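You operate a simulated robot arm through the tools that you are given. There is no shell and no other tool. Be economical: measure what you need, move in short steps, check, and stop when the job is done.

You run a simulated robot arm. Do the job below in one go: nothing can be reset, and whatever is moved stays where it is left.

## Task
Close the open pot and turn it in under the clear hood.
Fine: free the turntable, turn it one seat either way and lock it again.
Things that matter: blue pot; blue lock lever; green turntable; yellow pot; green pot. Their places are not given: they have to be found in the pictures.

It is judged by the outcome, as a careful person would: the job done as asked, and still so three seconds after it is handed in. It fails if anything else is knocked over, pushed out of place, dropped, spilled or broken.

## Robot
A 7-joint arm with a two-finger parallel gripper, fixed in place. Base frame: the origin is at the foot of the arm, x ahead of it, y to its left, z up; the work surface is at about z = 840. Lengths are in mm, angles in degrees, forces in N, time in s.
With the tool pointing down near the work surface it reaches from about 300 to 700 mm from the base axis. Its first joint turns from -66.0 to 66.0 degrees. Payload 1.57 kg.
The tool frame sits at the grasp point between the pads (the TCP): z along the fingers, y along the line on which they close. The tips reach 30 mm beyond it. Largest opening 110 mm; finger width 24, thickness 12; the body of the gripper, 48 by 112 mm, starts 78 mm behind the TCP.
Orientation is told as [roll, pitch, yaw] about the base's x, y, z axes, in that order, counted from this pose: with the fingers straight down and closing along the base's y, the tool's x points along the base's -x, its y along +y and its z along -z.

## Interface
- The arm moves only by the tool play_rows. Its argument "rows" is a list of rows, each a list of 7 numbers: the turn, a rotation vector about the tool's x, y, z in units of 90 degrees (1.0 is 90 degrees), then the shift along the tool's x, y, z in units of 300 mm (1.0 is 300 mm), then the opening, from 0 (shut) to 1 (fully open). In form: [[rx, ry, rz, x, y, z, gripper], ...]. A call has 1 to 8 rows; each row is the pose to reach, as a shift and turn from the pose commanded when the call began, along the tool's axes at that moment. A call with a number of a shift or a turn outside -1 to 1 is refused whole. A row lasts 0.2 s, in which the tool goes at most 50 mm and 8.6 degrees; a call with a longer step from one row to the next is refused whole, and so is a gripper value outside its range. Where a pose cannot be reached the arm comes as near as it can. A force on the tool above 40 N (or 10 N above the force at the start of the call, whichever is more), or a blocked arm, ends the call early, and 0.2 s more pass. Each finger travels about 108 mm/s and halts on what it meets, pressing with about 23 N; the grip force reading is that of the motor and also rises with nothing between the fingers. The clock runs only during rows and for 0.2 s after the last one: add rows that repeat a pose to give the fingers time. The reply holds the time, the measured pose of the TCP, the force on the tool along the base axes, the opening and the grip force, in the units named above and with some noise.
- Cameras (640 x 400 px; columns grow to the right, rows downward): "scene" is fixed at [159.9, -384.4, 1416.7]; the picture's right is [0.84, -0.55, 0.00], its down [-0.24, -0.37, -0.90] and it looks along [0.49, 0.75, -0.44] (base axes); focal length 298 px, centre (320, 200). "wrist" rides on the gripper at [-36, 0, -80] in the tool frame; the picture's right is [0.00, -1.00, 0.00], its down [0.97, 0.00, -0.24] and it looks along [0.24, 0.00, 0.97] (tool axes); focal length 218 px, centre (320, 200).
- snapshot(camera): a new picture of that camera. It takes no simulated time.
- pixel_to_xyz(camera, pixels): for up to 12 pixels [column, row] of the newest picture of that camera ("zoom" is the newest enlarged one), the place [x, y, z] in the base frame of the surface seen there, good to about 2 mm. It takes no simulated time.
- close_up(camera, box): a new picture of the part [left, top, right, bottom] of that camera's present view, enlarged. It takes no simulated time.
- finish_job(): hands the job in; it is judged then, once.

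Keep the steps short. Do not move on a guess: measure, check each grasp and each placing, and mend mistakes. In all there are 80 turns and 34 pictures (those below and enlarged ones count). Leave the gripper open and the arm clear of the work at the hand-in unless told otherwise, and finish with a single line.

The tools are called after "Request:" by a JSON object that holds its "op" and its "data". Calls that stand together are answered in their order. play_rows: Moves the arm, as the interface text tells. Its arguments: {"type":"object","properties":{"rows":{"type":"array","items":{"type":"array","items":{"type":"number"}}}},"required":["rows"]} The other tools are called the same way: snapshot (camera) takes a picture; pixel_to_xyz (camera, pixels) gives the place of the surface under pixels of a picture; close_up (camera, box) takes an enlarged picture of a part of a camera's view; finish_job () hands the job in.

At the start:

```text
time: 0.0
position: [398.4, 1.2, 1310.6]
tcp_rot: [0.0, 0.0, -0.2]
force: [0.3, 0.5, 0.5]
width: 110.0
grasp_force: 0.0
```

scene: 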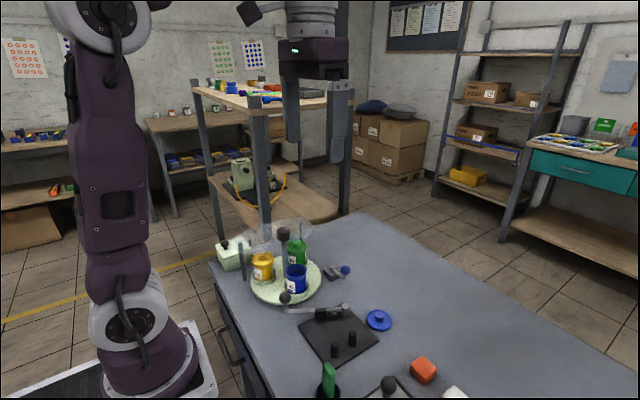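
wrist: 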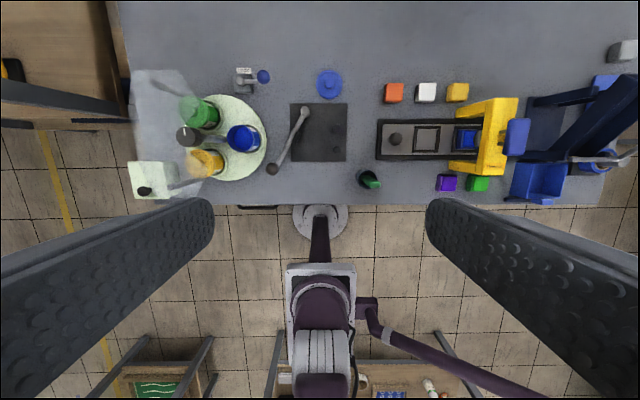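

I see the turntable with three pots left in the wrist view (around 220,140), a blue lid at (329,84), and a blue lever at (262,77). I'll enlarge both views.

Request:
{"op": "close_up", "data": {"camera": "scene", "box": [200, 200, 420, 340]}}

Request:
{"op": "close_up", "data": {"camera": "wrist", "box": [120, 50, 380, 212]}}

```text
2.86 times, centred on (310, 270) of scene
```

zoom: 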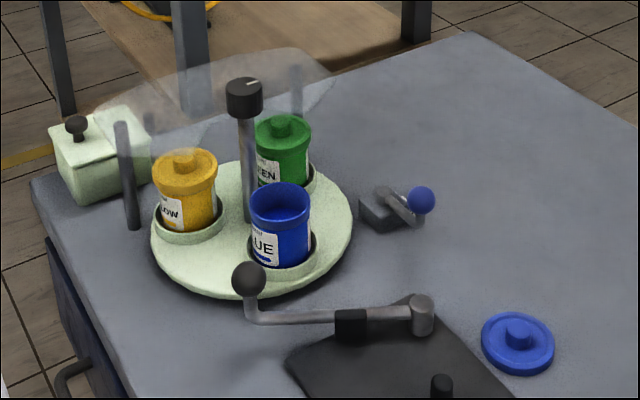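

```text
2.46 times, centred on (250, 131) of wrist
```

zoom: 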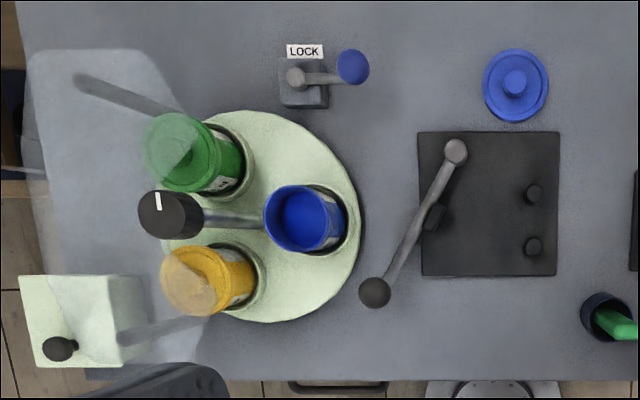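

Measuring the parts in the newest enlarged wrist picture.

Request:
{"op": "pixel_to_xyz", "data": {"camera": "zoom", "pixels": [[515, 82], [515, 110], [545, 85], [353, 67], [295, 77], [318, 79], [305, 98], [172, 215], [305, 215], [270, 300], [375, 292], [456, 152]]}}

Request:
{"op": "pixel_to_xyz", "data": {"camera": "zoom", "pixels": [[60, 100], [170, 150], [100, 200], [190, 280], [305, 188], [343, 218], [266, 215], [303, 248], [355, 245], [275, 115], [265, 320], [432, 218]]}}

```text
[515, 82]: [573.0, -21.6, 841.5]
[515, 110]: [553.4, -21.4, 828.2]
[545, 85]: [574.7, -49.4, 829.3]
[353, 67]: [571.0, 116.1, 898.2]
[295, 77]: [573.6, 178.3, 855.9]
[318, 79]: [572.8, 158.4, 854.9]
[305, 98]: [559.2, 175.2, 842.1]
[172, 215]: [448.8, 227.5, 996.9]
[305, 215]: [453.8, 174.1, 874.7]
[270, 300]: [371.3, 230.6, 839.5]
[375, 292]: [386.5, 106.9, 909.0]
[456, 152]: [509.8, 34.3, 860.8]
```

```text
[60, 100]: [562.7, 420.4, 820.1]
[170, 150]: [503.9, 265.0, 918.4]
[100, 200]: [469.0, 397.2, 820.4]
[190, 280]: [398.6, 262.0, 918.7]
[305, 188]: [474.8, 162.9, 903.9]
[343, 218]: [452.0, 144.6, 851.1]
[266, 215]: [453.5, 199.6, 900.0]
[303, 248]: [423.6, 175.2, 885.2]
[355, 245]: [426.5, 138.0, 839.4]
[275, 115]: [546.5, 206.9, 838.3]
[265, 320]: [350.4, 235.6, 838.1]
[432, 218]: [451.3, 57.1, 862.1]
```

Table there is z≈820, turntable centre ≈(449,231), blue pot rim ≈904. I need a closer look at the lock lever, the hood and the post knob.

Request:
{"op": "close_up", "data": {"camera": "scene", "box": [300, 245, 380, 295]}}

Request:
{"op": "close_up", "data": {"camera": "scene", "box": [205, 205, 333, 285]}}

```text
8.00 times, centred on (340, 270) of scene
```

zoom: 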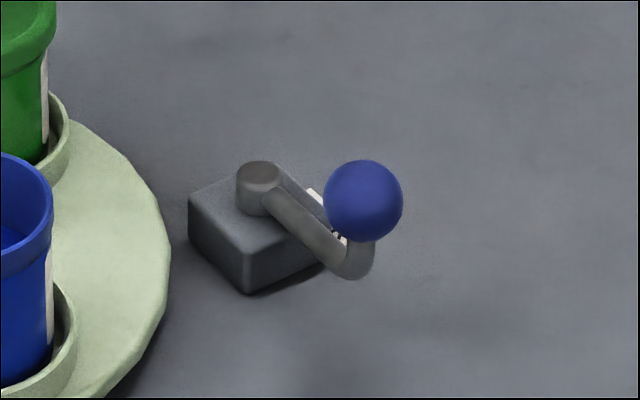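

```text
5.00 times, centred on (269, 245) of scene
```

zoom: 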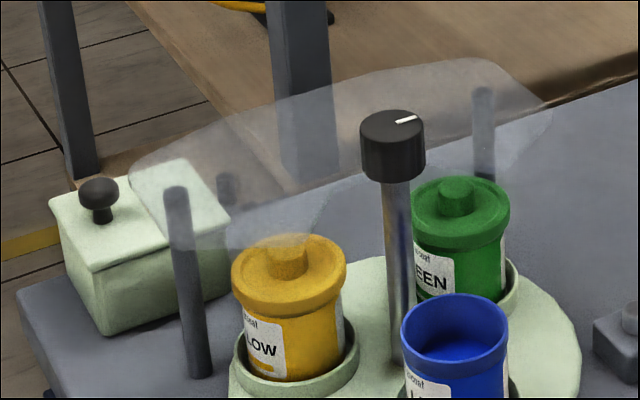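

The lever swings around a vertical pivot in the block. Now measuring hood post tops and the knob.

Request:
{"op": "pixel_to_xyz", "data": {"camera": "zoom", "pixels": [[176, 190], [483, 92], [225, 178], [392, 120], [392, 165], [395, 260], [195, 370], [364, 145], [424, 145], [290, 258], [456, 200], [455, 318]]}}

Request:
{"op": "pixel_to_xyz", "data": {"camera": "zoom", "pixels": [[240, 240], [160, 150], [440, 65], [535, 95], [320, 235], [300, 90], [98, 185], [410, 118]]}}

```text
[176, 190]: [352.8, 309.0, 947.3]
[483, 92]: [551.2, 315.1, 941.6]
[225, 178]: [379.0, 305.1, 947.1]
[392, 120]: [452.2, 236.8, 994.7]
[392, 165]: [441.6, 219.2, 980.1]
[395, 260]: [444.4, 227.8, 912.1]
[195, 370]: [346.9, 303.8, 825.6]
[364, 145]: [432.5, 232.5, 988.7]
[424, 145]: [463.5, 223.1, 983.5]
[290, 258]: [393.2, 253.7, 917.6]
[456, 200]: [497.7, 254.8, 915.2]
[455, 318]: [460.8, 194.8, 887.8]
```

```text
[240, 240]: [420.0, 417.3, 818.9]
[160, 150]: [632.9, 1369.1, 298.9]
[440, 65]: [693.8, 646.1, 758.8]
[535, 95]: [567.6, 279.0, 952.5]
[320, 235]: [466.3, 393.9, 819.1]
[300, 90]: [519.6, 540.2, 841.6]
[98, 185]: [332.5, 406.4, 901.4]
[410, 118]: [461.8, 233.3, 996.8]
```

Hood plate top is ≈952, knob z≈967–997 at ≈(448,229). The lid centre is ≈(573,-22) with its handle top at 841. First move: above the lid at z≈1010, gripper open.

Request:
{"op": "play_rows", "data": {"rows": [[0, 0, 0, -0.0728, -0.0095, 0.125, 1], [0, 0, 0, -0.1455, -0.019, 0.25, 1], [0, 0, 0, -0.2183, -0.0285, 0.375, 1], [0, 0, 0, -0.291, -0.038, 0.5, 1], [0, 0, 0, -0.3638, -0.0475, 0.625, 1], [0, 0, 0, -0.4365, -0.057, 0.75, 0.8], [0, 0, 0, -0.5093, -0.0665, 0.875, 0.6], [0, 0, 0, -0.582, -0.076, 1.0, 0.5]]}}

Request:
{"op": "snapshot", "data": {"camera": "wrist"}}

```text
time: 1.8
position: [569.3, -21.1, 1010.5]
tcp_rot: [0.0, -0.1, 0.0]
force: [0.5, -0.2, -0.1]
width: 54.9
grasp_force: 0.1
```

```text
27 pictures are left
```

wrist: 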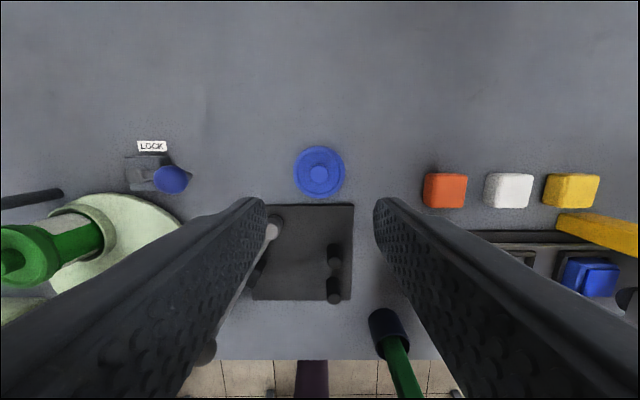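

Measuring the lid precisely from here.

Request:
{"op": "pixel_to_xyz", "data": {"camera": "wrist", "pixels": [[319, 174], [310, 174], [328, 174], [319, 165], [319, 183], [295, 172], [345, 172], [319, 148], [319, 197], [171, 178], [145, 170], [150, 147]]}}

Request:
{"op": "close_up", "data": {"camera": "wrist", "box": [280, 135, 360, 205]}}

```text
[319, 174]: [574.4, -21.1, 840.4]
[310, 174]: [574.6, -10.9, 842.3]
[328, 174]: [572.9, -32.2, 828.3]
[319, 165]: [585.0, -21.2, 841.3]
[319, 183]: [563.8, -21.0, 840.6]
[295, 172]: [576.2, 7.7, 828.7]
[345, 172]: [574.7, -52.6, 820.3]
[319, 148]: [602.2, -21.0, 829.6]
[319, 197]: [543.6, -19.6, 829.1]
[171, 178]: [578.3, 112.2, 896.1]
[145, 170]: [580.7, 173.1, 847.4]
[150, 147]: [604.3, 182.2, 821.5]
```

```text
5.71 times, centred on (320, 170) of wrist
```

zoom: 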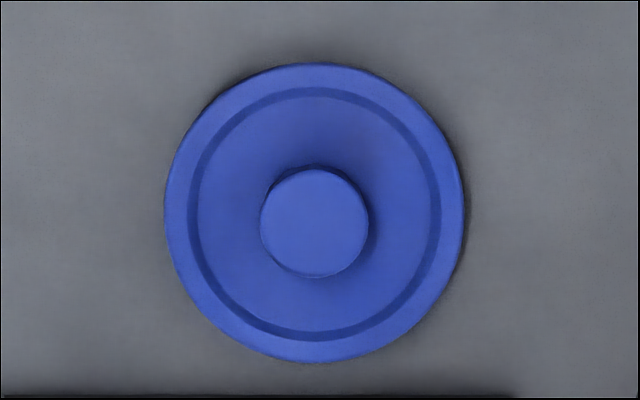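

Lid centre ≈(574,-21), handle radius ≈10. Lowering to z≈885 and checking the pose.

Request:
{"op": "play_rows", "data": {"rows": [[0, 0, 0, -0.003, 0, 0.15, 0.5], [0, 0, 0, -0.003, 0, 0.3, 0.45], [0, 0, 0, -0.003, 0, 0.4167, 0.4], [0, 0, 0, -0.003, 0, 0.4167, 0.4]]}}

```text
time: 2.8
position: [572.4, -19.2, 883.2]
tcp_rot: [0.1, 0.0, 0.0]
force: [-0.5, -0.4, 0.8]
width: 43.8
grasp_force: 0.0
```

Lowering 22 mm more so the tips sit just above the lid's plate, then closing.

Request:
{"op": "play_rows", "data": {"rows": [[0, 0, 0, -0.004, -0.003, 0.04, 0.4], [0, 0, 0, -0.004, -0.003, 0.073, 0.4], [0, 0, 0, -0.004, -0.003, 0.073, 0.4], [0, 0, 0, -0.004, -0.003, 0.073, 0.1], [0, 0, 0, -0.004, -0.003, 0.073, 0.1], [0, 0, 0, -0.004, -0.003, 0.073, 0.1]]}}

```text
time: 4.2
position: [575.3, -20.6, 863.3]
tcp_rot: [0.0, 0.0, 0.0]
force: [0.2, -0.2, 0.6]
width: 16.8
grasp_force: 23.0
```

Held at 16.8 mm. Lifting 130 mm with full grip and checking.

Request:
{"op": "play_rows", "data": {"rows": [[0, 0, 0, 0, 0, 0, 0], [0, 0, 0, 0, 0, -0.08, 0], [0, 0, 0, 0, 0, -0.2, 0], [0, 0, 0, 0, 0, -0.32, 0], [0, 0, 0, 0, 0, -0.433, 0], [0, 0, 0, 0, 0, -0.433, 0]]}}

Request:
{"op": "snapshot", "data": {"camera": "wrist"}}

```text
time: 5.6
position: [572.9, -19.4, 992.7]
tcp_rot: [0.0, 0.0, 0.0]
force: [-0.1, 0.2, 0.5]
width: 16.6
grasp_force: 23.2
```

```text
25 pictures are left
```

wrist: 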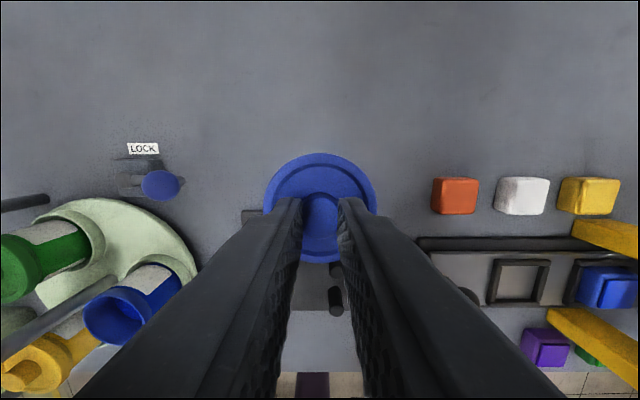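

Lid lifted level. Measuring where it sits in the grip, and the blue pot's rim.

Request:
{"op": "pixel_to_xyz", "data": {"camera": "wrist", "pixels": [[320, 155], [320, 261], [267, 208], [374, 208], [320, 207], [86, 312], [117, 288], [147, 315], [122, 343], [97, 295], [141, 298], [103, 337]]}}

Request:
{"op": "close_up", "data": {"camera": "wrist", "box": [60, 250, 220, 350]}}

```text
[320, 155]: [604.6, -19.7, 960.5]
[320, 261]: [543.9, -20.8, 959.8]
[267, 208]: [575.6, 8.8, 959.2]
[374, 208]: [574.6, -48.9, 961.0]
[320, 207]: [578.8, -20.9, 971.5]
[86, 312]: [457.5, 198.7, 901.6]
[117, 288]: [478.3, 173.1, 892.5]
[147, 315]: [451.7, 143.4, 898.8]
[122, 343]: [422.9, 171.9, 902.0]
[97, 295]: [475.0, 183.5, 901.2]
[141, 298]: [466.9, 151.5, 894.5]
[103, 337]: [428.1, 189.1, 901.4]
```

```text
4.00 times, centred on (140, 300) of wrist
```

zoom: 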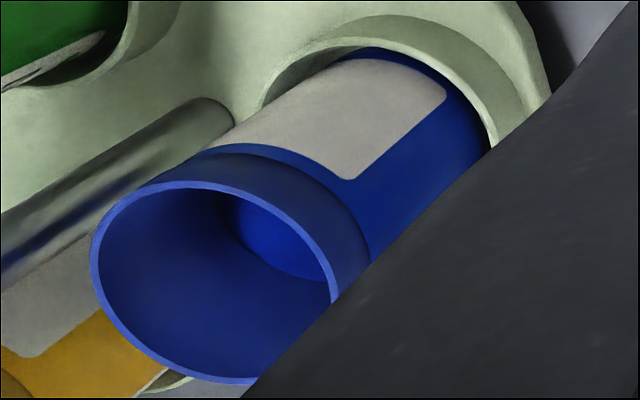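

Lid centre is at the TCP (≈574,-20). Measuring the rim in the enlarged picture.

Request:
{"op": "pixel_to_xyz", "data": {"camera": "zoom", "pixels": [[94, 250], [112, 215], [140, 197], [170, 186], [205, 185], [240, 194], [275, 215], [310, 252], [332, 295], [115, 320], [160, 360], [225, 381]]}}

```text
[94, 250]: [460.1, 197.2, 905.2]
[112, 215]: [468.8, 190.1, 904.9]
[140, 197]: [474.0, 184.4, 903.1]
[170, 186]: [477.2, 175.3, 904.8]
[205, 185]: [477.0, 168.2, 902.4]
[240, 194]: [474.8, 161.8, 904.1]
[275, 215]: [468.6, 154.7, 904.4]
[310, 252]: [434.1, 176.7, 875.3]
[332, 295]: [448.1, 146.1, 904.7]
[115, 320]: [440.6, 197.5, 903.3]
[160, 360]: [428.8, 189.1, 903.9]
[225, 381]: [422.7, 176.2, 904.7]
```

Rim centre (450,172), radius 27.5. Shifting the lid by (-124,+192) at the present height.

Request:
{"op": "play_rows", "data": {"rows": [[0, 0, 0, 0.069, 0.1068, 0, 0], [0, 0, 0, 0.1379, 0.2136, 0, 0], [0, 0, 0, 0.2069, 0.3204, 0, 0], [0, 0, 0, 0.2758, 0.4271, 0, 0], [0, 0, 0, 0.3448, 0.5339, 0, 0], [0, 0, 0, 0.4137, 0.6407, 0, 0], [0, 0, 0, 0.4137, 0.6407, 0, 0]]}}

Request:
{"op": "snapshot", "data": {"camera": "wrist"}}

```text
time: 7.2
position: [452.6, 172.3, 993.6]
tcp_rot: [0.1, -0.1, 0.0]
force: [0.0, -0.4, -0.5]
width: 16.7
grasp_force: 22.8
```

```text
23 pictures are left
```

wrist: 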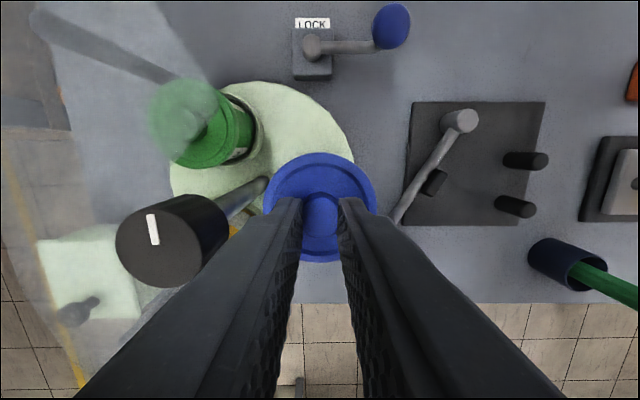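

Checking lid position here, plus the knob.

Request:
{"op": "pixel_to_xyz", "data": {"camera": "wrist", "pixels": [[320, 155], [320, 261], [267, 208], [374, 208], [120, 245], [202, 240], [160, 200], [165, 283], [152, 215], [155, 242]]}}

```text
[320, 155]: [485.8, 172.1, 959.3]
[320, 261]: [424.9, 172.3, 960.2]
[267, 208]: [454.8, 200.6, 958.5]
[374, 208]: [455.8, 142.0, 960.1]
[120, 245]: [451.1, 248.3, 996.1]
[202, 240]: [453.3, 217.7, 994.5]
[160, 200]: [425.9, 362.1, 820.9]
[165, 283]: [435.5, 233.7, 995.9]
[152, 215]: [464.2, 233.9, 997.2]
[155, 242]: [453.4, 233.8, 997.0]
```

Readings differ by ~4 mm in x, so I compare lid and pot in one scene picture.

Request:
{"op": "close_up", "data": {"camera": "scene", "box": [240, 215, 352, 305]}}

```text
4.44 times, centred on (296, 260) of scene
```

zoom: 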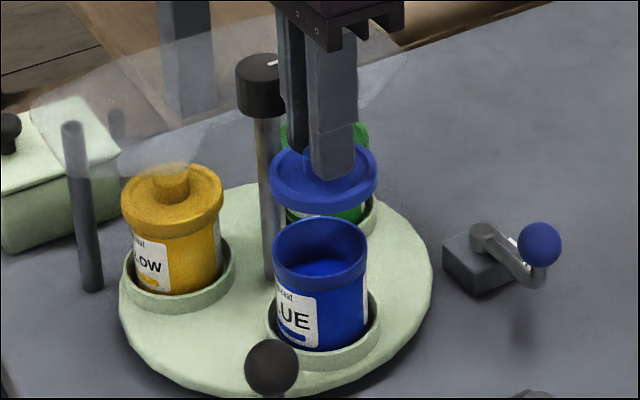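

Request:
{"op": "pixel_to_xyz", "data": {"camera": "zoom", "pixels": [[273, 185], [374, 183], [290, 205], [355, 206], [322, 212], [277, 262], [364, 262], [290, 282], [350, 284], [320, 288]]}}

```text
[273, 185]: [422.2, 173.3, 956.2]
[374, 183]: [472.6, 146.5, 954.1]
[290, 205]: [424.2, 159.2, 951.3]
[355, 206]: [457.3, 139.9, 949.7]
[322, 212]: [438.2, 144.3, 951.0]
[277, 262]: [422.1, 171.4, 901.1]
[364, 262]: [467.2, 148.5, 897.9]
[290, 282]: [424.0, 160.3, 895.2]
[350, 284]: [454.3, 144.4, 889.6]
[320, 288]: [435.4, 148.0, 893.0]
```

Lid is ≈+3 mm in x and −1 mm in y from the pot. Correcting and lowering 40 mm.

Request:
{"op": "play_rows", "data": {"rows": [[0, 0, 0, 0.01, 0.003, 0, 0], [0, 0, 0, 0.01, 0.003, 0.07, 0], [0, 0, 0, 0.01, 0.003, 0.133, 0], [0, 0, 0, 0.01, 0.003, 0.133, 0]]}}

Request:
{"op": "close_up", "data": {"camera": "scene", "box": [264, 235, 328, 285]}}

```text
time: 8.2
position: [450.4, 171.8, 952.1]
tcp_rot: [0.0, 0.0, -0.1]
force: [-0.5, 0.0, 0.2]
width: 16.6
grasp_force: 22.6
```

```text
8.00 times, centred on (296, 260) of scene
```

zoom: 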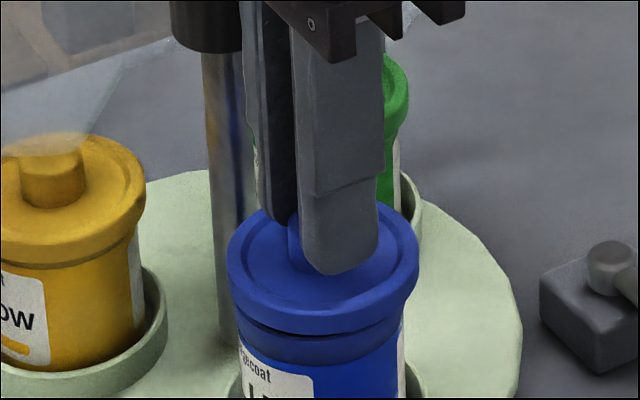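

Lid (cols 227–418) is centred over the rim (240–404). Lowering gently to seat it.

Request:
{"op": "play_rows", "data": {"rows": [[0, 0, 0, 0, 0, 0.02, 0], [0, 0, 0, 0, 0, 0.035, 0], [0, 0, 0, 0, 0, 0.045, 0], [0, 0, 0, 0, 0, 0.045, 0]]}}

```text
time: 9.2
position: [449.9, 171.6, 939.9]
tcp_rot: [0.0, -0.1, 0.1]
force: [0.1, 2.8, 19.8]
width: 17.3
grasp_force: 22.9
```

Contact at 19.8 N with z≈940, which matches the seated height (863+76.5). Checking the view.

Request:
{"op": "close_up", "data": {"camera": "scene", "box": [264, 235, 328, 285]}}

```text
8.00 times, centred on (296, 260) of scene
```

zoom: 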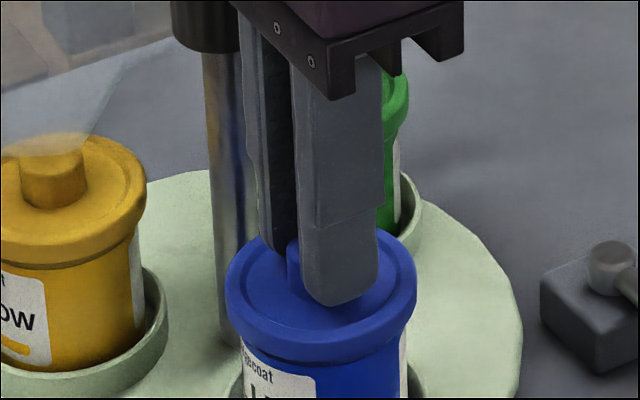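

Lid sits flat on the rim like the yellow one. Releasing with a small opening and rising straight up.

Request:
{"op": "play_rows", "data": {"rows": [[0, 0, 0, 0, 0, 0.0, 0.3], [0, 0, 0, 0, 0, 0.0, 0.3], [0, 0, 0, 0, 0, -0.05, 0.3], [0, 0, 0, 0, 0, -0.15, 0.3], [0, 0, 0, 0, 0, -0.3, 0.3], [0, 0, 0, 0, 0, -0.3, 0.3]]}}

Request:
{"op": "snapshot", "data": {"camera": "wrist"}}

Request:
{"op": "close_up", "data": {"camera": "scene", "box": [240, 215, 352, 305]}}

```text
time: 10.6
position: [449.0, 171.4, 1028.9]
tcp_rot: [-0.1, 0.0, 0.0]
force: [-0.5, -0.7, -0.9]
width: 32.8
grasp_force: 0.0
```

```text
19 pictures are left
```

wrist: 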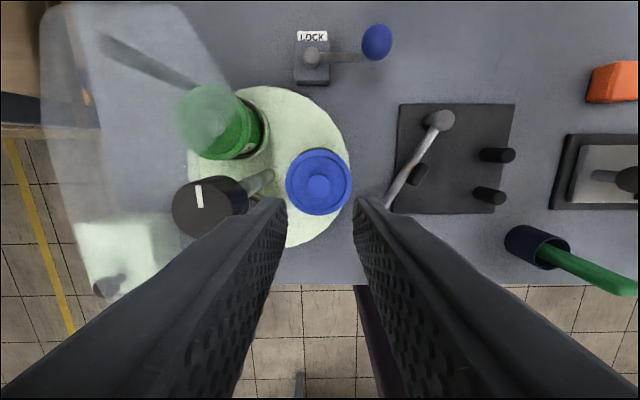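

```text
4.44 times, centred on (296, 260) of scene
```

zoom: 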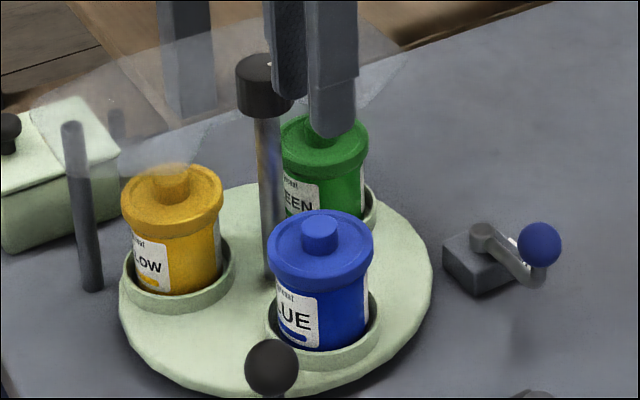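

The blue pot is closed. Now the lever: measuring the ball at (377,42), pivot at (311,57), and the arm.

Request:
{"op": "pixel_to_xyz", "data": {"camera": "wrist", "pixels": [[377, 42], [364, 42], [390, 42], [377, 25], [377, 58], [311, 55], [345, 57], [319, 182], [287, 182], [351, 182], [319, 150], [319, 214]]}}

Request:
{"op": "pixel_to_xyz", "data": {"camera": "zoom", "pixels": [[540, 224], [540, 260], [540, 285], [519, 243], [559, 243], [540, 243], [481, 228], [481, 245], [510, 262]]}}

```text
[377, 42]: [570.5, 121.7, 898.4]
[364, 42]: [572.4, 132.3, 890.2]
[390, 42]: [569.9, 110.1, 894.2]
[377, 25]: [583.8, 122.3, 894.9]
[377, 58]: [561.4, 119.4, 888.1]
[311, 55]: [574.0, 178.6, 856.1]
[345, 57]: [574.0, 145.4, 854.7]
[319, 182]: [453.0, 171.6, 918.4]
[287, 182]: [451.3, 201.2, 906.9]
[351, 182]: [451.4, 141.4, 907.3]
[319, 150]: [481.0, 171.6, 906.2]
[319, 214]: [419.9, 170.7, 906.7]
```

```text
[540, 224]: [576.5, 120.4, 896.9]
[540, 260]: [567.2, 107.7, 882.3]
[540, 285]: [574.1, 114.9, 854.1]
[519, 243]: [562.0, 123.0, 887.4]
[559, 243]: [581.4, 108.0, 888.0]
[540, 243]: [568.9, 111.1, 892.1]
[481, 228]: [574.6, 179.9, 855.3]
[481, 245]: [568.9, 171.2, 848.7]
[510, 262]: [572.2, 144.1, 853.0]
```

Ball centre ≈(573,118,886), pivot ≈(574.5,179), arm radius ≈60. Moving above the ball with 50 mm opening.

Request:
{"op": "play_rows", "data": {"rows": [[0, 0, 0, -0.103, -0.0445, 0, 0.35], [0, 0, 0, -0.206, -0.089, 0, 0.45], [0, 0, 0, -0.309, -0.1335, 0, 0.45], [0, 0, 0, -0.4117, -0.178, 0, 0.45], [0, 0, 0, -0.4117, -0.178, 0.15, 0.45], [0, 0, 0, -0.4117, -0.178, 0.267, 0.45], [0, 0, 0, -0.4117, -0.178, 0.267, 0.45]]}}

Request:
{"op": "snapshot", "data": {"camera": "wrist"}}

```text
time: 12.2
position: [573.5, 113.8, 945.1]
tcp_rot: [0.1, 0.0, 0.0]
force: [0.6, -0.2, 1.1]
width: 49.5
grasp_force: 0.1
```

```text
17 pictures are left
```

wrist: 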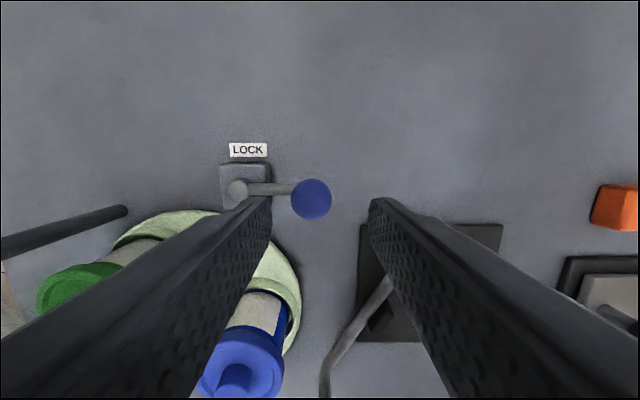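

Ball at col 311 means it is ≈5 mm to +y of the tool. Correcting, lowering 48 mm and closing on the ball.

Request:
{"op": "play_rows", "data": {"rows": [[0, 0, 0, -0.005, 0.018, 0.0, 0.45], [0, 0, 0, -0.005, 0.018, 0.08, 0.45], [0, 0, 0, -0.005, 0.018, 0.16, 0.45], [0, 0, 0, -0.005, 0.018, 0.16, 0.3], [0, 0, 0, -0.005, 0.018, 0.16, 0.15], [0, 0, 0, -0.005, 0.018, 0.16, 0.1], [0, 0, 0, -0.005, 0.018, 0.16, 0.1]]}}

```text
time: 13.8
position: [574.5, 120.1, 899.8]
tcp_rot: [-0.2, 0.1, -0.1]
force: [-0.5, -31.8, -2.7]
width: 26.8
grasp_force: 38.0
```

Gripped at 26.8 mm, but −32 N in y: the grip is off-centre. Easing 3 mm to −y.

Request:
{"op": "play_rows", "data": {"rows": [[0, 0, 0, 0, -0.005, 0, 0.1], [0, 0, 0, 0, -0.01, 0, 0.1], [0, 0, 0, 0, -0.01, 0, 0.1]]}}

```text
time: 14.6
position: [572.3, 120.6, 900.2]
tcp_rot: [0.0, 0.1, 0.0]
force: [2.7, -15.1, -17.4]
width: 26.8
grasp_force: 37.0
```

Request:
{"op": "play_rows", "data": {"rows": [[0, 0, 0, 0, 0, 0, 0.3], [0, 0, 0, 0, -0.003, 0.01, 0.3], [0, 0, 0, 0, -0.003, 0.01, 0.3], [0, 0, 0, 0, -0.003, 0.01, 0.3]]}}

Request:
{"op": "close_up", "data": {"camera": "scene", "box": [312, 235, 392, 295]}}

```text
time: 15.6
position: [573.4, 118.7, 897.7]
tcp_rot: [0.1, 0.0, 0.0]
force: [0.2, 0.7, -0.5]
width: 33.0
grasp_force: 0.1
```

```text
6.67 times, centred on (352, 265) of scene
```

zoom: 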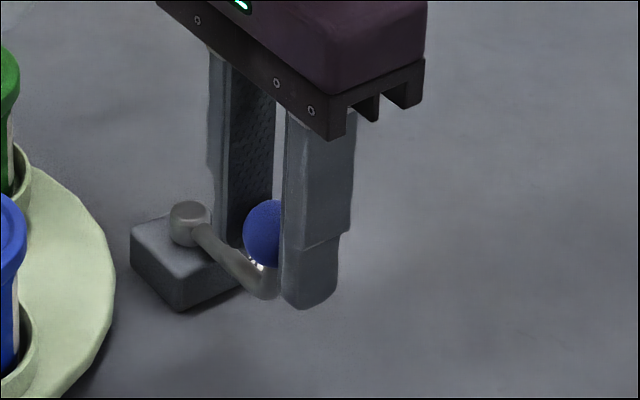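

Relaxed; the ball is between the pads. Closing again centred and reading the force.

Request:
{"op": "play_rows", "data": {"rows": [[0, 0, 0, 0, 0, 0, 0.2], [0, 0, 0, 0, 0, 0, 0.2], [0, 0, 0, 0, 0, 0, 0.2]]}}

```text
time: 16.4
position: [572.9, 119.7, 896.6]
tcp_rot: [0.1, 0.0, 0.1]
force: [-1.1, 13.9, -0.6]
width: 27.1
grasp_force: 36.9
```

Grip good. Test swing of the lever 12° toward +x about its pivot, turning the tool with it.

Request:
{"op": "play_rows", "data": {"rows": [[0, 0, -0.0444, -0.0139, 0.0003, 0, 0.2], [0, 0, -0.0889, -0.0278, 0.0011, 0, 0.2], [0, 0, -0.1333, -0.0416, 0.0044, 0, 0.2], [0, 0, -0.1333, -0.0416, 0.0044, 0, 0.2]]}}

```text
time: 17.4
position: [581.3, 121.4, 896.3]
tcp_rot: [0.0, 0.4, 12.0]
force: [-27.9, 10.5, -9.4]
width: 26.8
grasp_force: 37.7
```

−28 N in x: a stop or a stiff detent. Looking.

Request:
{"op": "close_up", "data": {"camera": "scene", "box": [312, 235, 392, 295]}}

```text
6.67 times, centred on (352, 265) of scene
```

zoom: 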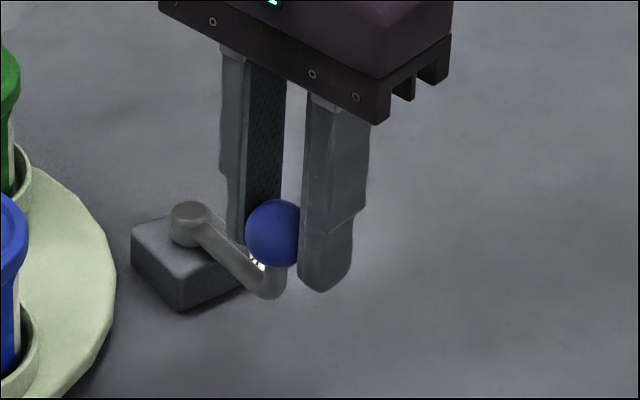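

The lever elbow barely moved: that side is a stop. Going back to start.

Request:
{"op": "play_rows", "data": {"rows": [[0, 0, 0.0444, 0.0139, 0.0003, 0, 0.2], [0, 0, 0.0889, 0.0278, 0.0011, 0, 0.2], [0, 0, 0.1333, 0.0416, 0.0044, 0, 0.2], [0, 0, 0.1333, 0.0416, 0.0044, 0, 0.2]]}}

```text
time: 18.4
position: [575.1, 120.6, 896.4]
tcp_rot: [0.1, -0.3, -0.1]
force: [5.8, 18.1, -22.1]
width: 26.8
grasp_force: 37.6
```

Now a test swing 12° toward −x.

Request:
{"op": "play_rows", "data": {"rows": [[0, 0, 0.0444, 0.0139, 0.0003, 0, 0.2], [0, 0, 0.0889, 0.0278, 0.0011, 0, 0.2], [0, 0, 0.1333, 0.0416, 0.0044, 0, 0.2], [0, 0, 0.1333, 0.0416, 0.0044, 0, 0.2]]}}

```text
time: 19.4
position: [562.2, 121.8, 898.1]
tcp_rot: [0.1, -0.1, -12.0]
force: [6.8, 31.1, 9.8]
width: 27.0
grasp_force: 37.6
```

It moves freely to −x; the +31 N in y says the radius is nearer 58. Continuing the arc to 60° with that correction.

Request:
{"op": "play_rows", "data": {"rows": [[0, 0, 0.0889, 0.0269, 0.0102, 0, 0.2], [0, 0, 0.1778, 0.0533, 0.0158, 0, 0.2], [0, 0, 0.2667, 0.0786, 0.025, 0, 0.2], [0, 0, 0.3556, 0.1025, 0.0377, 0, 0.2], [0, 0, 0.4444, 0.1243, 0.0535, 0, 0.2], [0, 0, 0.5333, 0.1437, 0.0723, 0, 0.2], [0, 0, 0.5333, 0.1437, 0.0723, 0, 0.2]]}}

Request:
{"op": "close_up", "data": {"camera": "scene", "box": [240, 205, 384, 295]}}

```text
time: 21.0
position: [524.2, 149.7, 899.2]
tcp_rot: [0.2, -0.1, -60.2]
force: [27.6, -15.5, 4.2]
width: 27.1
grasp_force: 37.4
```

```text
4.44 times, centred on (312, 250) of scene
```

zoom: 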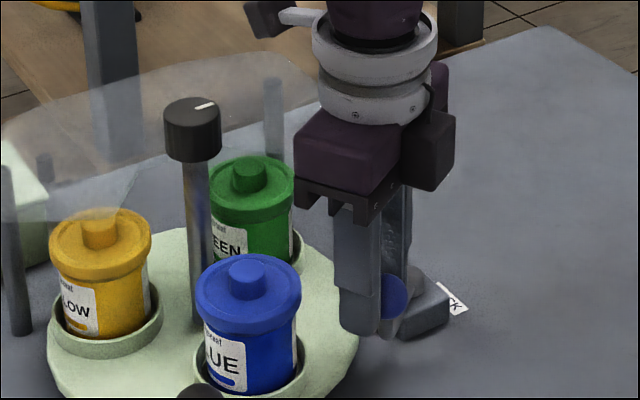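

Swung to about 60° with 27 N of resistance along the motion. Trying 8° more to see whether that is the end stop.

Request:
{"op": "play_rows", "data": {"rows": [[0, 0, 0.0444, 0.0135, 0.0003, 0, 0.2], [0, 0, 0.0889, 0.0269, 0.0019, 0, 0.2], [0, 0, 0.0889, 0.0269, 0.0019, 0, 0.2]]}}

```text
time: 21.8
position: [516.1, 157.9, 898.2]
tcp_rot: [-0.1, 0.2, -68.0]
force: [-0.7, 0.7, -0.5]
width: 22.0
grasp_force: 0.0
```

Width 22 and no force: the ball slipped out, so the lever is at its stop. Opening, rising and looking.

Request:
{"op": "play_rows", "data": {"rows": [[0, 0, 0, 0.0, 0, -0.1, 0.2], [0, 0, 0, 0, 0, -0.25, 0.25], [0, 0, 0, 0, 0, -0.4, 0.35], [0, 0, 0, 0, 0, -0.5, 0.45], [0, 0, 0, 0, 0, -0.5, 0.45]]}}

Request:
{"op": "snapshot", "data": {"camera": "wrist"}}

```text
time: 23.0
position: [519.3, 157.5, 1049.6]
tcp_rot: [0.0, 0.0, -68.0]
force: [0.8, 0.0, 0.0]
width: 49.6
grasp_force: 0.0
```

```text
13 pictures are left
```

wrist: 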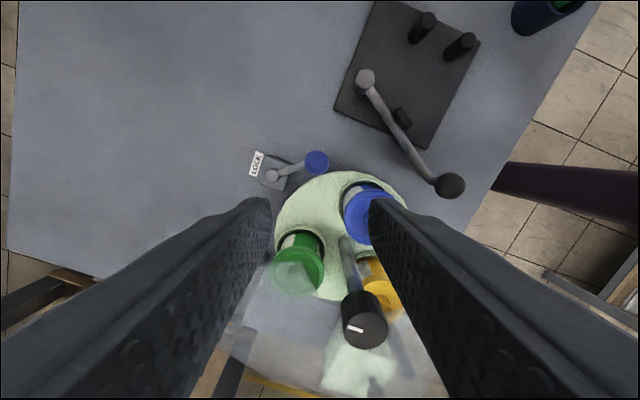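

Request:
{"op": "pixel_to_xyz", "data": {"camera": "wrist", "pixels": [[316, 162], [306, 162], [328, 162], [316, 152], [316, 173], [271, 176], [293, 169], [363, 325], [345, 315], [385, 325], [365, 345], [355, 329]]}}

```text
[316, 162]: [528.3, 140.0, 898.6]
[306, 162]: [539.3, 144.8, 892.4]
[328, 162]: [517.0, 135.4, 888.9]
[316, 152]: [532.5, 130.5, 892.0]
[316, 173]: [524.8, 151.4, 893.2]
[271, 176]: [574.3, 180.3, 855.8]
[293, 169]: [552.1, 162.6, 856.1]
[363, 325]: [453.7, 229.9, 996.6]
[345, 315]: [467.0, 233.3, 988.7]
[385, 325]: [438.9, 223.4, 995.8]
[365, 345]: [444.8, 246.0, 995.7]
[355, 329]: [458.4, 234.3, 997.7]
```

The ball is now at (528,141), about 50° round, and it stays there. Now moving above the knob at ≈(450,232), tips staying above 1015.

Request:
{"op": "play_rows", "data": {"rows": [[0, 0, 0, 0.105, -0.039, 0, 0.5], [0, 0, 0, 0.21, -0.078, 0, 0.5], [0, 0, 0, 0.3147, -0.1173, 0, 0.5], [0, 0, 0, 0.3147, -0.1173, 0, 0.5]]}}

Request:
{"op": "snapshot", "data": {"camera": "wrist"}}

```text
time: 24.0
position: [450.3, 231.9, 1047.1]
tcp_rot: [0.0, 0.0, -68.1]
force: [0.0, -0.6, 0.5]
width: 55.1
grasp_force: 0.0
```

```text
12 pictures are left
```

wrist: 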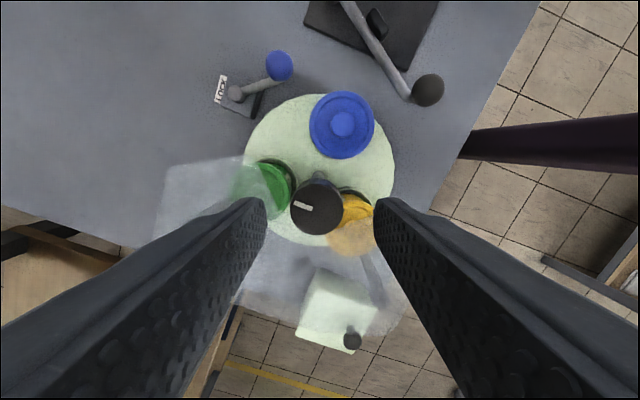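

Knob is centred under the tool (317,207). Lowering 55 mm (tips ≈962, above the hood's 952) and gripping.

Request:
{"op": "play_rows", "data": {"rows": [[0, 0, 0, 0, 0.005, 0.08, 0.5], [0, 0, 0, 0, 0.005, 0.15, 0.5], [0, 0, 0, 0, 0.005, 0.183, 0.5], [0, 0, 0, 0, 0.005, 0.183, 0.5], [0, 0, 0, 0, 0.005, 0.183, 0.3], [0, 0, 0, 0, 0.005, 0.183, 0.15], [0, 0, 0, 0, 0.005, 0.183, 0.15]]}}

```text
time: 25.6
position: [451.2, 232.1, 992.3]
tcp_rot: [-0.2, 0.0, -68.0]
force: [-19.6, -10.3, -1.6]
width: 33.7
grasp_force: 41.9
```

Gripped at 33.7 mm. Relieving the side force by 2 mm and turning 24° as a test.

Request:
{"op": "play_rows", "data": {"rows": [[0, 0, 0, 0, -0.006, 0, 0.15], [0, 0, -0.0667, 0, -0.006, 0, 0.15], [0, 0, -0.1333, 0, -0.006, 0, 0.15], [0, 0, -0.2, 0, -0.006, 0, 0.15], [0, 0, -0.2667, 0, -0.006, 0, 0.15], [0, 0, -0.2667, 0, -0.006, 0, 0.15]]}}

Request:
{"op": "snapshot", "data": {"camera": "wrist"}}

```text
time: 27.0
position: [452.7, 232.0, 993.6]
tcp_rot: [-0.1, 0.0, -44.0]
force: [-8.7, -4.8, -25.8]
width: 33.7
grasp_force: 41.7
```

```text
11 pictures are left
```

wrist: 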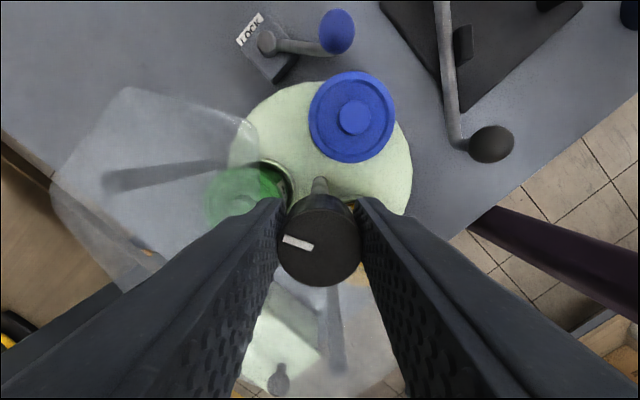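

The turntable follows the grip (blue pot stays in place relative to the tool). Continuing 64°.

Request:
{"op": "play_rows", "data": {"rows": [[0, 0, -0.0889, 0, 0, 0.003, 0.15], [0, 0, -0.1778, 0, 0, 0.003, 0.15], [0, 0, -0.2667, 0, 0, 0.003, 0.15], [0, 0, -0.3556, 0, 0, 0.003, 0.15], [0, 0, -0.4444, 0, 0, 0.003, 0.15], [0, 0, -0.5333, 0, 0, 0.003, 0.15], [0, 0, -0.6222, 0, 0, 0.003, 0.15], [0, 0, -0.7111, 0, 0, 0.003, 0.15]]}}

```text
time: 28.8
position: [453.0, 235.5, 994.2]
tcp_rot: [0.4, -0.5, 16.2]
force: [3.5, 6.5, -8.4]
width: 33.6
grasp_force: 41.8
stopped in row 8: the force on the tool passed its limit (the readings are from after the stop); the commanded pose is now the measured one
```

Stopped at yaw 16° (84° turned) by the force limit. Looking before going on.

Request:
{"op": "close_up", "data": {"camera": "scene", "box": [210, 205, 354, 295]}}

```text
4.44 times, centred on (282, 250) of scene
```

zoom: 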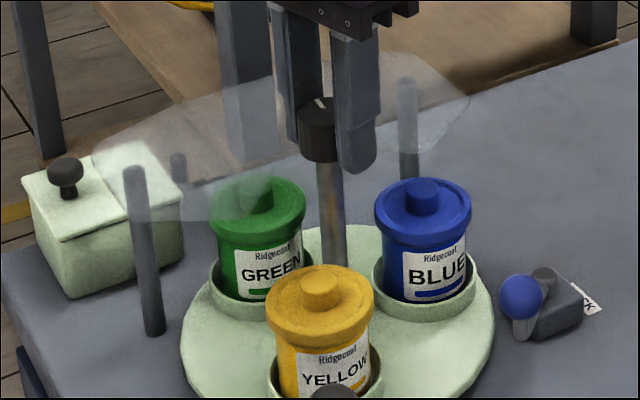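

Nothing is in the way; pots clear of the hood posts and lever. Side forces are small now. Turning on by 36°, slower.

Request:
{"op": "play_rows", "data": {"rows": [[0, 0, -0.0667, 0, 0, 0, 0.15], [0, 0, -0.1333, 0, 0, 0, 0.15], [0, 0, -0.2, 0, 0, 0, 0.15], [0, 0, -0.2667, 0, 0, 0, 0.15], [0, 0, -0.3333, 0, 0, 0, 0.15], [0, 0, -0.3978, 0, 0, 0, 0.15], [0, 0, -0.3978, 0, 0, 0, 0.15]]}}

Request:
{"op": "snapshot", "data": {"camera": "wrist"}}

```text
time: 30.4
position: [450.2, 237.6, 994.8]
tcp_rot: [0.1, -0.5, 52.2]
force: [-5.0, 27.9, -14.9]
width: 33.6
grasp_force: 41.1
```

```text
9 pictures are left
```

wrist: 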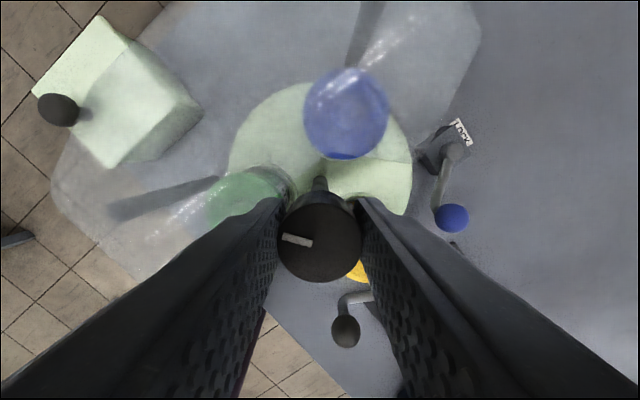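

All three pots have turned 120° with the grip. Opening gently and rising.

Request:
{"op": "play_rows", "data": {"rows": [[0, 0, 0, 0, 0, 0, 0.35], [0, 0, 0, 0, 0, 0, 0.5], [0, 0, 0, 0, 0, 0, 0.5], [0, 0, 0, 0, 0, -0.08, 0.5], [0, 0, 0, 0, 0, -0.19, 0.5], [0, 0, 0, 0, 0, -0.25, 0.5], [0, 0, 0, 0, 0, -0.25, 0.5]]}}

Request:
{"op": "snapshot", "data": {"camera": "wrist"}}

```text
time: 31.9
position: [451.2, 236.5, 1069.0]
tcp_rot: [0.0, -0.5, 52.0]
force: [-0.1, 0.5, 0.8]
width: 55.0
grasp_force: 0.1
```

```text
8 pictures are left
```

wrist: 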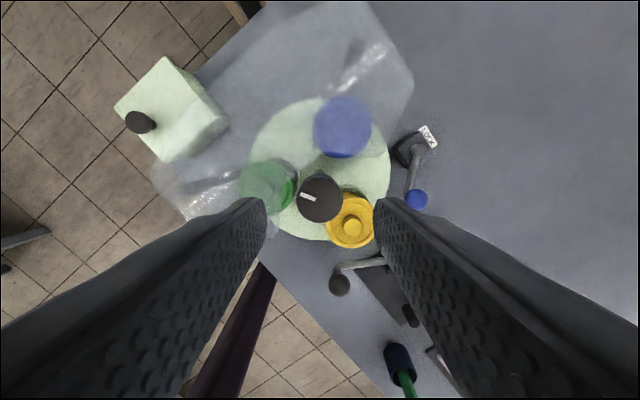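

Checking that the yellow lid stands where the blue one was (≈451,171), and the lever ball's place.

Request:
{"op": "pixel_to_xyz", "data": {"camera": "wrist", "pixels": [[353, 227], [343, 240], [361, 238], [345, 220], [416, 199], [407, 199], [427, 199], [416, 190], [416, 208], [417, 151], [319, 199]]}}

Request:
{"op": "close_up", "data": {"camera": "wrist", "box": [300, 170, 396, 260]}}

```text
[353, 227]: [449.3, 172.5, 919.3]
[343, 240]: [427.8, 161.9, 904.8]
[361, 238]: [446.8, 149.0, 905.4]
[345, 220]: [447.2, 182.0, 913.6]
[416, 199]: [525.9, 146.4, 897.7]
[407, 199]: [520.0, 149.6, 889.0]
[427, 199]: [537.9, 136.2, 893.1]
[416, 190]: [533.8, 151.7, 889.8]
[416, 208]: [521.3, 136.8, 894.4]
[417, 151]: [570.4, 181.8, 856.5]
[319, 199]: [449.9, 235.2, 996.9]
```

```text
4.44 times, centred on (348, 215) of wrist
```

zoom: 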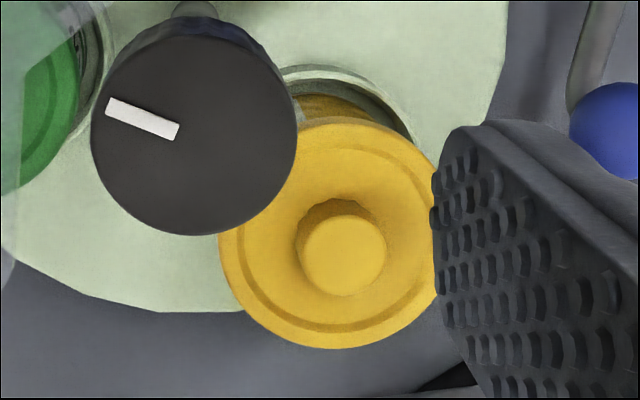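

Request:
{"op": "pixel_to_xyz", "data": {"camera": "zoom", "pixels": [[344, 255], [335, 345], [223, 250], [260, 318], [420, 320], [330, 255], [358, 255], [344, 240], [344, 272]]}}

```text
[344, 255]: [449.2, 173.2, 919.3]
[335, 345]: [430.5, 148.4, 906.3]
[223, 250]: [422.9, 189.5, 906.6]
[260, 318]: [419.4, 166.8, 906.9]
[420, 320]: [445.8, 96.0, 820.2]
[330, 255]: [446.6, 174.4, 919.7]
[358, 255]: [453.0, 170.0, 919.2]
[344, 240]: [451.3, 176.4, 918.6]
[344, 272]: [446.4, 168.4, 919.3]
```

Yellow is within ~1–2 mm of the old blue seat, so the turn is one seat. Now to the lever ball at (528,142), yaw 40° so the fingers close along the lever's swing.

Request:
{"op": "play_rows", "data": {"rows": [[0, 0, 0.033, 0.0222, -0.0996, 0, 0.5], [0, 0, 0.0667, 0.0444, -0.1992, 0, 0.5], [0, 0, 0.1, 0.0665, -0.2987, 0, 0.5], [0, 0, 0.1333, 0.0887, -0.3983, 0, 0.5], [0, 0, 0.1333, 0.0887, -0.3983, 0.14, 0.5], [0, 0, 0.1333, 0.0887, -0.3983, 0.28, 0.5], [0, 0, 0.1333, 0.0887, -0.3983, 0.363, 0.5], [0, 0, 0.1333, 0.0887, -0.3983, 0.363, 0.5]]}}

Request:
{"op": "snapshot", "data": {"camera": "wrist"}}

```text
time: 33.8
position: [530.8, 140.7, 958.2]
tcp_rot: [0.1, -0.4, 40.0]
force: [0.0, -0.3, -0.2]
width: 55.2
grasp_force: 0.1
```

```text
6 pictures are left
```

wrist: 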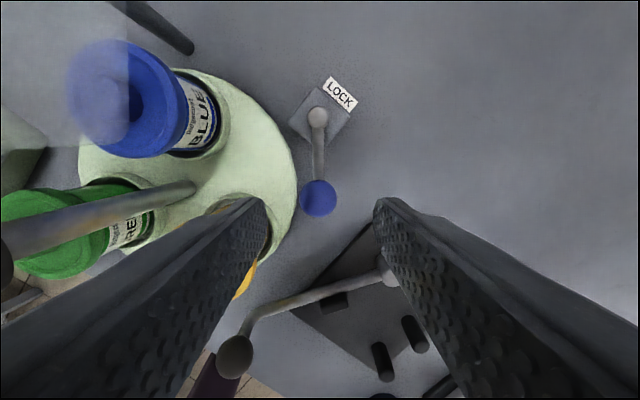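

Ball centred at (318,198). Lowering 60 mm around it and closing.

Request:
{"op": "play_rows", "data": {"rows": [[0, 0, 0, -0.007, 0.002, 0.07, 0.5], [0, 0, 0, -0.007, 0.002, 0.14, 0.5], [0, 0, 0, -0.007, 0.002, 0.2, 0.5], [0, 0, 0, -0.007, 0.002, 0.2, 0.5], [0, 0, 0, -0.007, 0.002, 0.2, 0.35], [0, 0, 0, -0.007, 0.002, 0.2, 0.28], [0, 0, 0, -0.007, 0.002, 0.2, 0.28]]}}

```text
time: 35.4
position: [533.5, 143.6, 899.3]
tcp_rot: [0.0, -0.5, 40.0]
force: [0.1, 0.6, 0.2]
width: 30.9
grasp_force: 0.0
```

Loosely caged (31 mm around the ball). Swinging the lever back 45° along its arc toward the original −y position.

Request:
{"op": "play_rows", "data": {"rows": [[0, 0, -0.05, -0.0025, -0.0313, 0, 0.28], [0, 0, -0.1, -0.0098, -0.0618, 0, 0.28], [0, 0, -0.15, -0.0218, -0.0908, 0, 0.28], [0, 0, -0.2, -0.0382, -0.1176, 0, 0.28], [0, 0, -0.25, -0.0586, -0.1414, 0, 0.28], [0, 0, -0.25, -0.0586, -0.1414, 0, 0.28]]}}

```text
time: 36.8
position: [574.4, 120.7, 899.5]
tcp_rot: [-0.1, -0.6, 62.5]
force: [-0.5, 0.1, -0.2]
width: 30.9
grasp_force: 0.1
```

Back to about home without resistance. Pushing up to 8 mm further in +x to seat it on its stop.

Request:
{"op": "play_rows", "data": {"rows": [[0, 0, 0, -0.004, -0.008, 0, 0.28], [0, 0, 0, -0.008, -0.016, 0, 0.28], [0, 0, 0, -0.0123, -0.0237, 0, 0.28], [0, 0, 0, -0.0123, -0.0237, 0, 0.28]]}}

Request:
{"op": "close_up", "data": {"camera": "wrist", "box": [160, 50, 480, 250]}}

```text
time: 37.8
position: [578.9, 122.8, 899.7]
tcp_rot: [0.0, -0.4, 62.5]
force: [-3.9, 0.6, -0.7]
width: 33.3
grasp_force: 1.1
```

```text
2.00 times, centred on (320, 150) of wrist
```

zoom: 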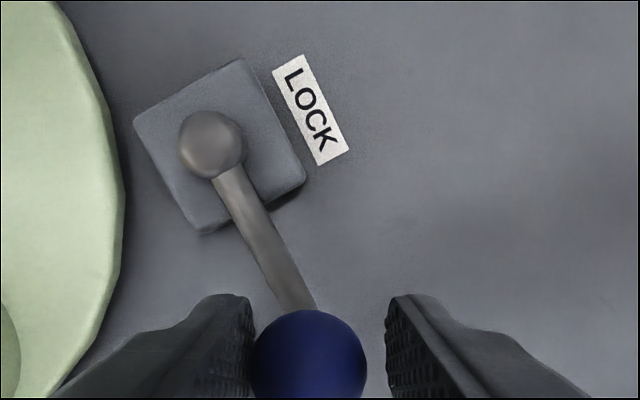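

The lever is parallel to the block's sides, i.e. back home against its stop. Opening and rising clear.

Request:
{"op": "play_rows", "data": {"rows": [[0, 0, 0, 0, 0, 0, 0.45], [0, 0, 0, 0, 0, 0, 0.5], [0, 0, 0, 0, 0, -0.12, 0.5], [0, 0, 0, 0, 0, -0.28, 0.5], [0, 0, 0, 0, 0, -0.44, 0.5], [0, 0, 0, 0, 0, -0.6, 0.7], [0, 0, 0, 0, 0, -0.76, 1], [0, 0, 0, 0, 0, -0.76, 1]]}}

Request:
{"op": "snapshot", "data": {"camera": "wrist"}}

Request:
{"op": "close_up", "data": {"camera": "scene", "box": [210, 200, 402, 320]}}

```text
time: 39.5
position: [581.6, 120.1, 1127.2]
tcp_rot: [-0.1, -0.6, 62.5]
force: [-0.5, 0.0, 0.5]
width: 109.9
grasp_force: 0.1
```

```text
4 pictures are left
```

wrist: 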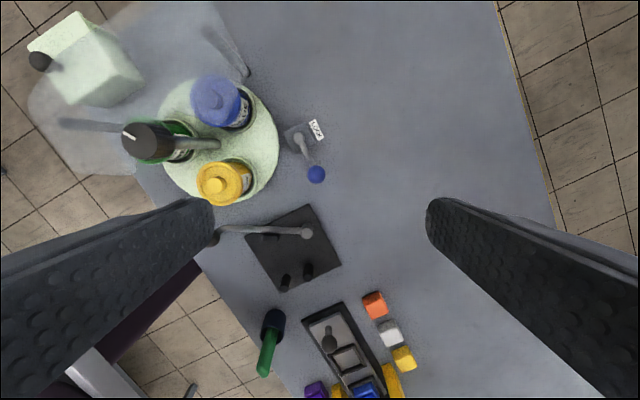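

```text
3.33 times, centred on (306, 260) of scene
```

zoom: 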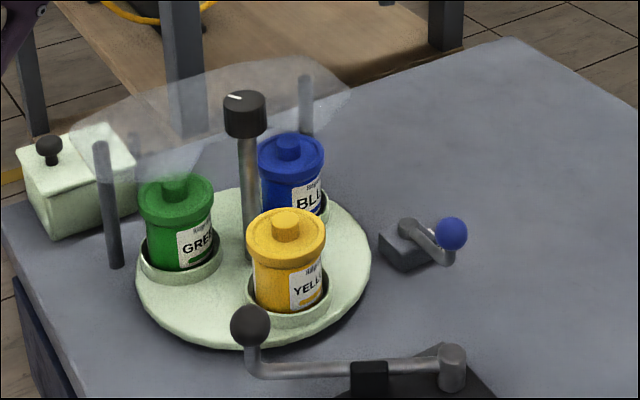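

Everything looks right. Final measuring of ball, pots and crank.

Request:
{"op": "pixel_to_xyz", "data": {"camera": "wrist", "pixels": [[316, 174], [308, 174], [324, 174], [300, 138], [216, 185], [215, 97], [213, 237], [306, 233]]}}

Request:
{"op": "pixel_to_xyz", "data": {"camera": "zoom", "pixels": [[452, 220], [452, 248], [438, 234], [466, 234], [286, 218], [288, 140], [174, 183], [249, 325]]}}

```text
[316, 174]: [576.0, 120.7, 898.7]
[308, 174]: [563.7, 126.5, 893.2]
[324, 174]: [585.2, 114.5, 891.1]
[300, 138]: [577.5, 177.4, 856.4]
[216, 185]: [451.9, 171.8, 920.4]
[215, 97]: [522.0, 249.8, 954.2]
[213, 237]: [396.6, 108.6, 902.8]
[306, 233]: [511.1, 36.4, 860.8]
```

```text
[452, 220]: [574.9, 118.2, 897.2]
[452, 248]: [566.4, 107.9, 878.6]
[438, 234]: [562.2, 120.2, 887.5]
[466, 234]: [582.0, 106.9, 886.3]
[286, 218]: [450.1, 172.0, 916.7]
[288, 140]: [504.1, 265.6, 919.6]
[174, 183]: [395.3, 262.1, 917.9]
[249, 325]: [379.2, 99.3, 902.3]
```

The lever ball is back at (575,119), yellow sits at (450,172), blue at (504,265) under the hood and green at (395,262). The crank is unmoved, the gripper is open and the arm is clear, so I'm handing in.

Request:
{"op": "finish_job", "data": {}}

```text
The job is handed in.
```

The blue pot is closed and sits under the clear hood after a one-seat turn, the lock lever is back in its locked position, and the arm is clear with the gripper open.
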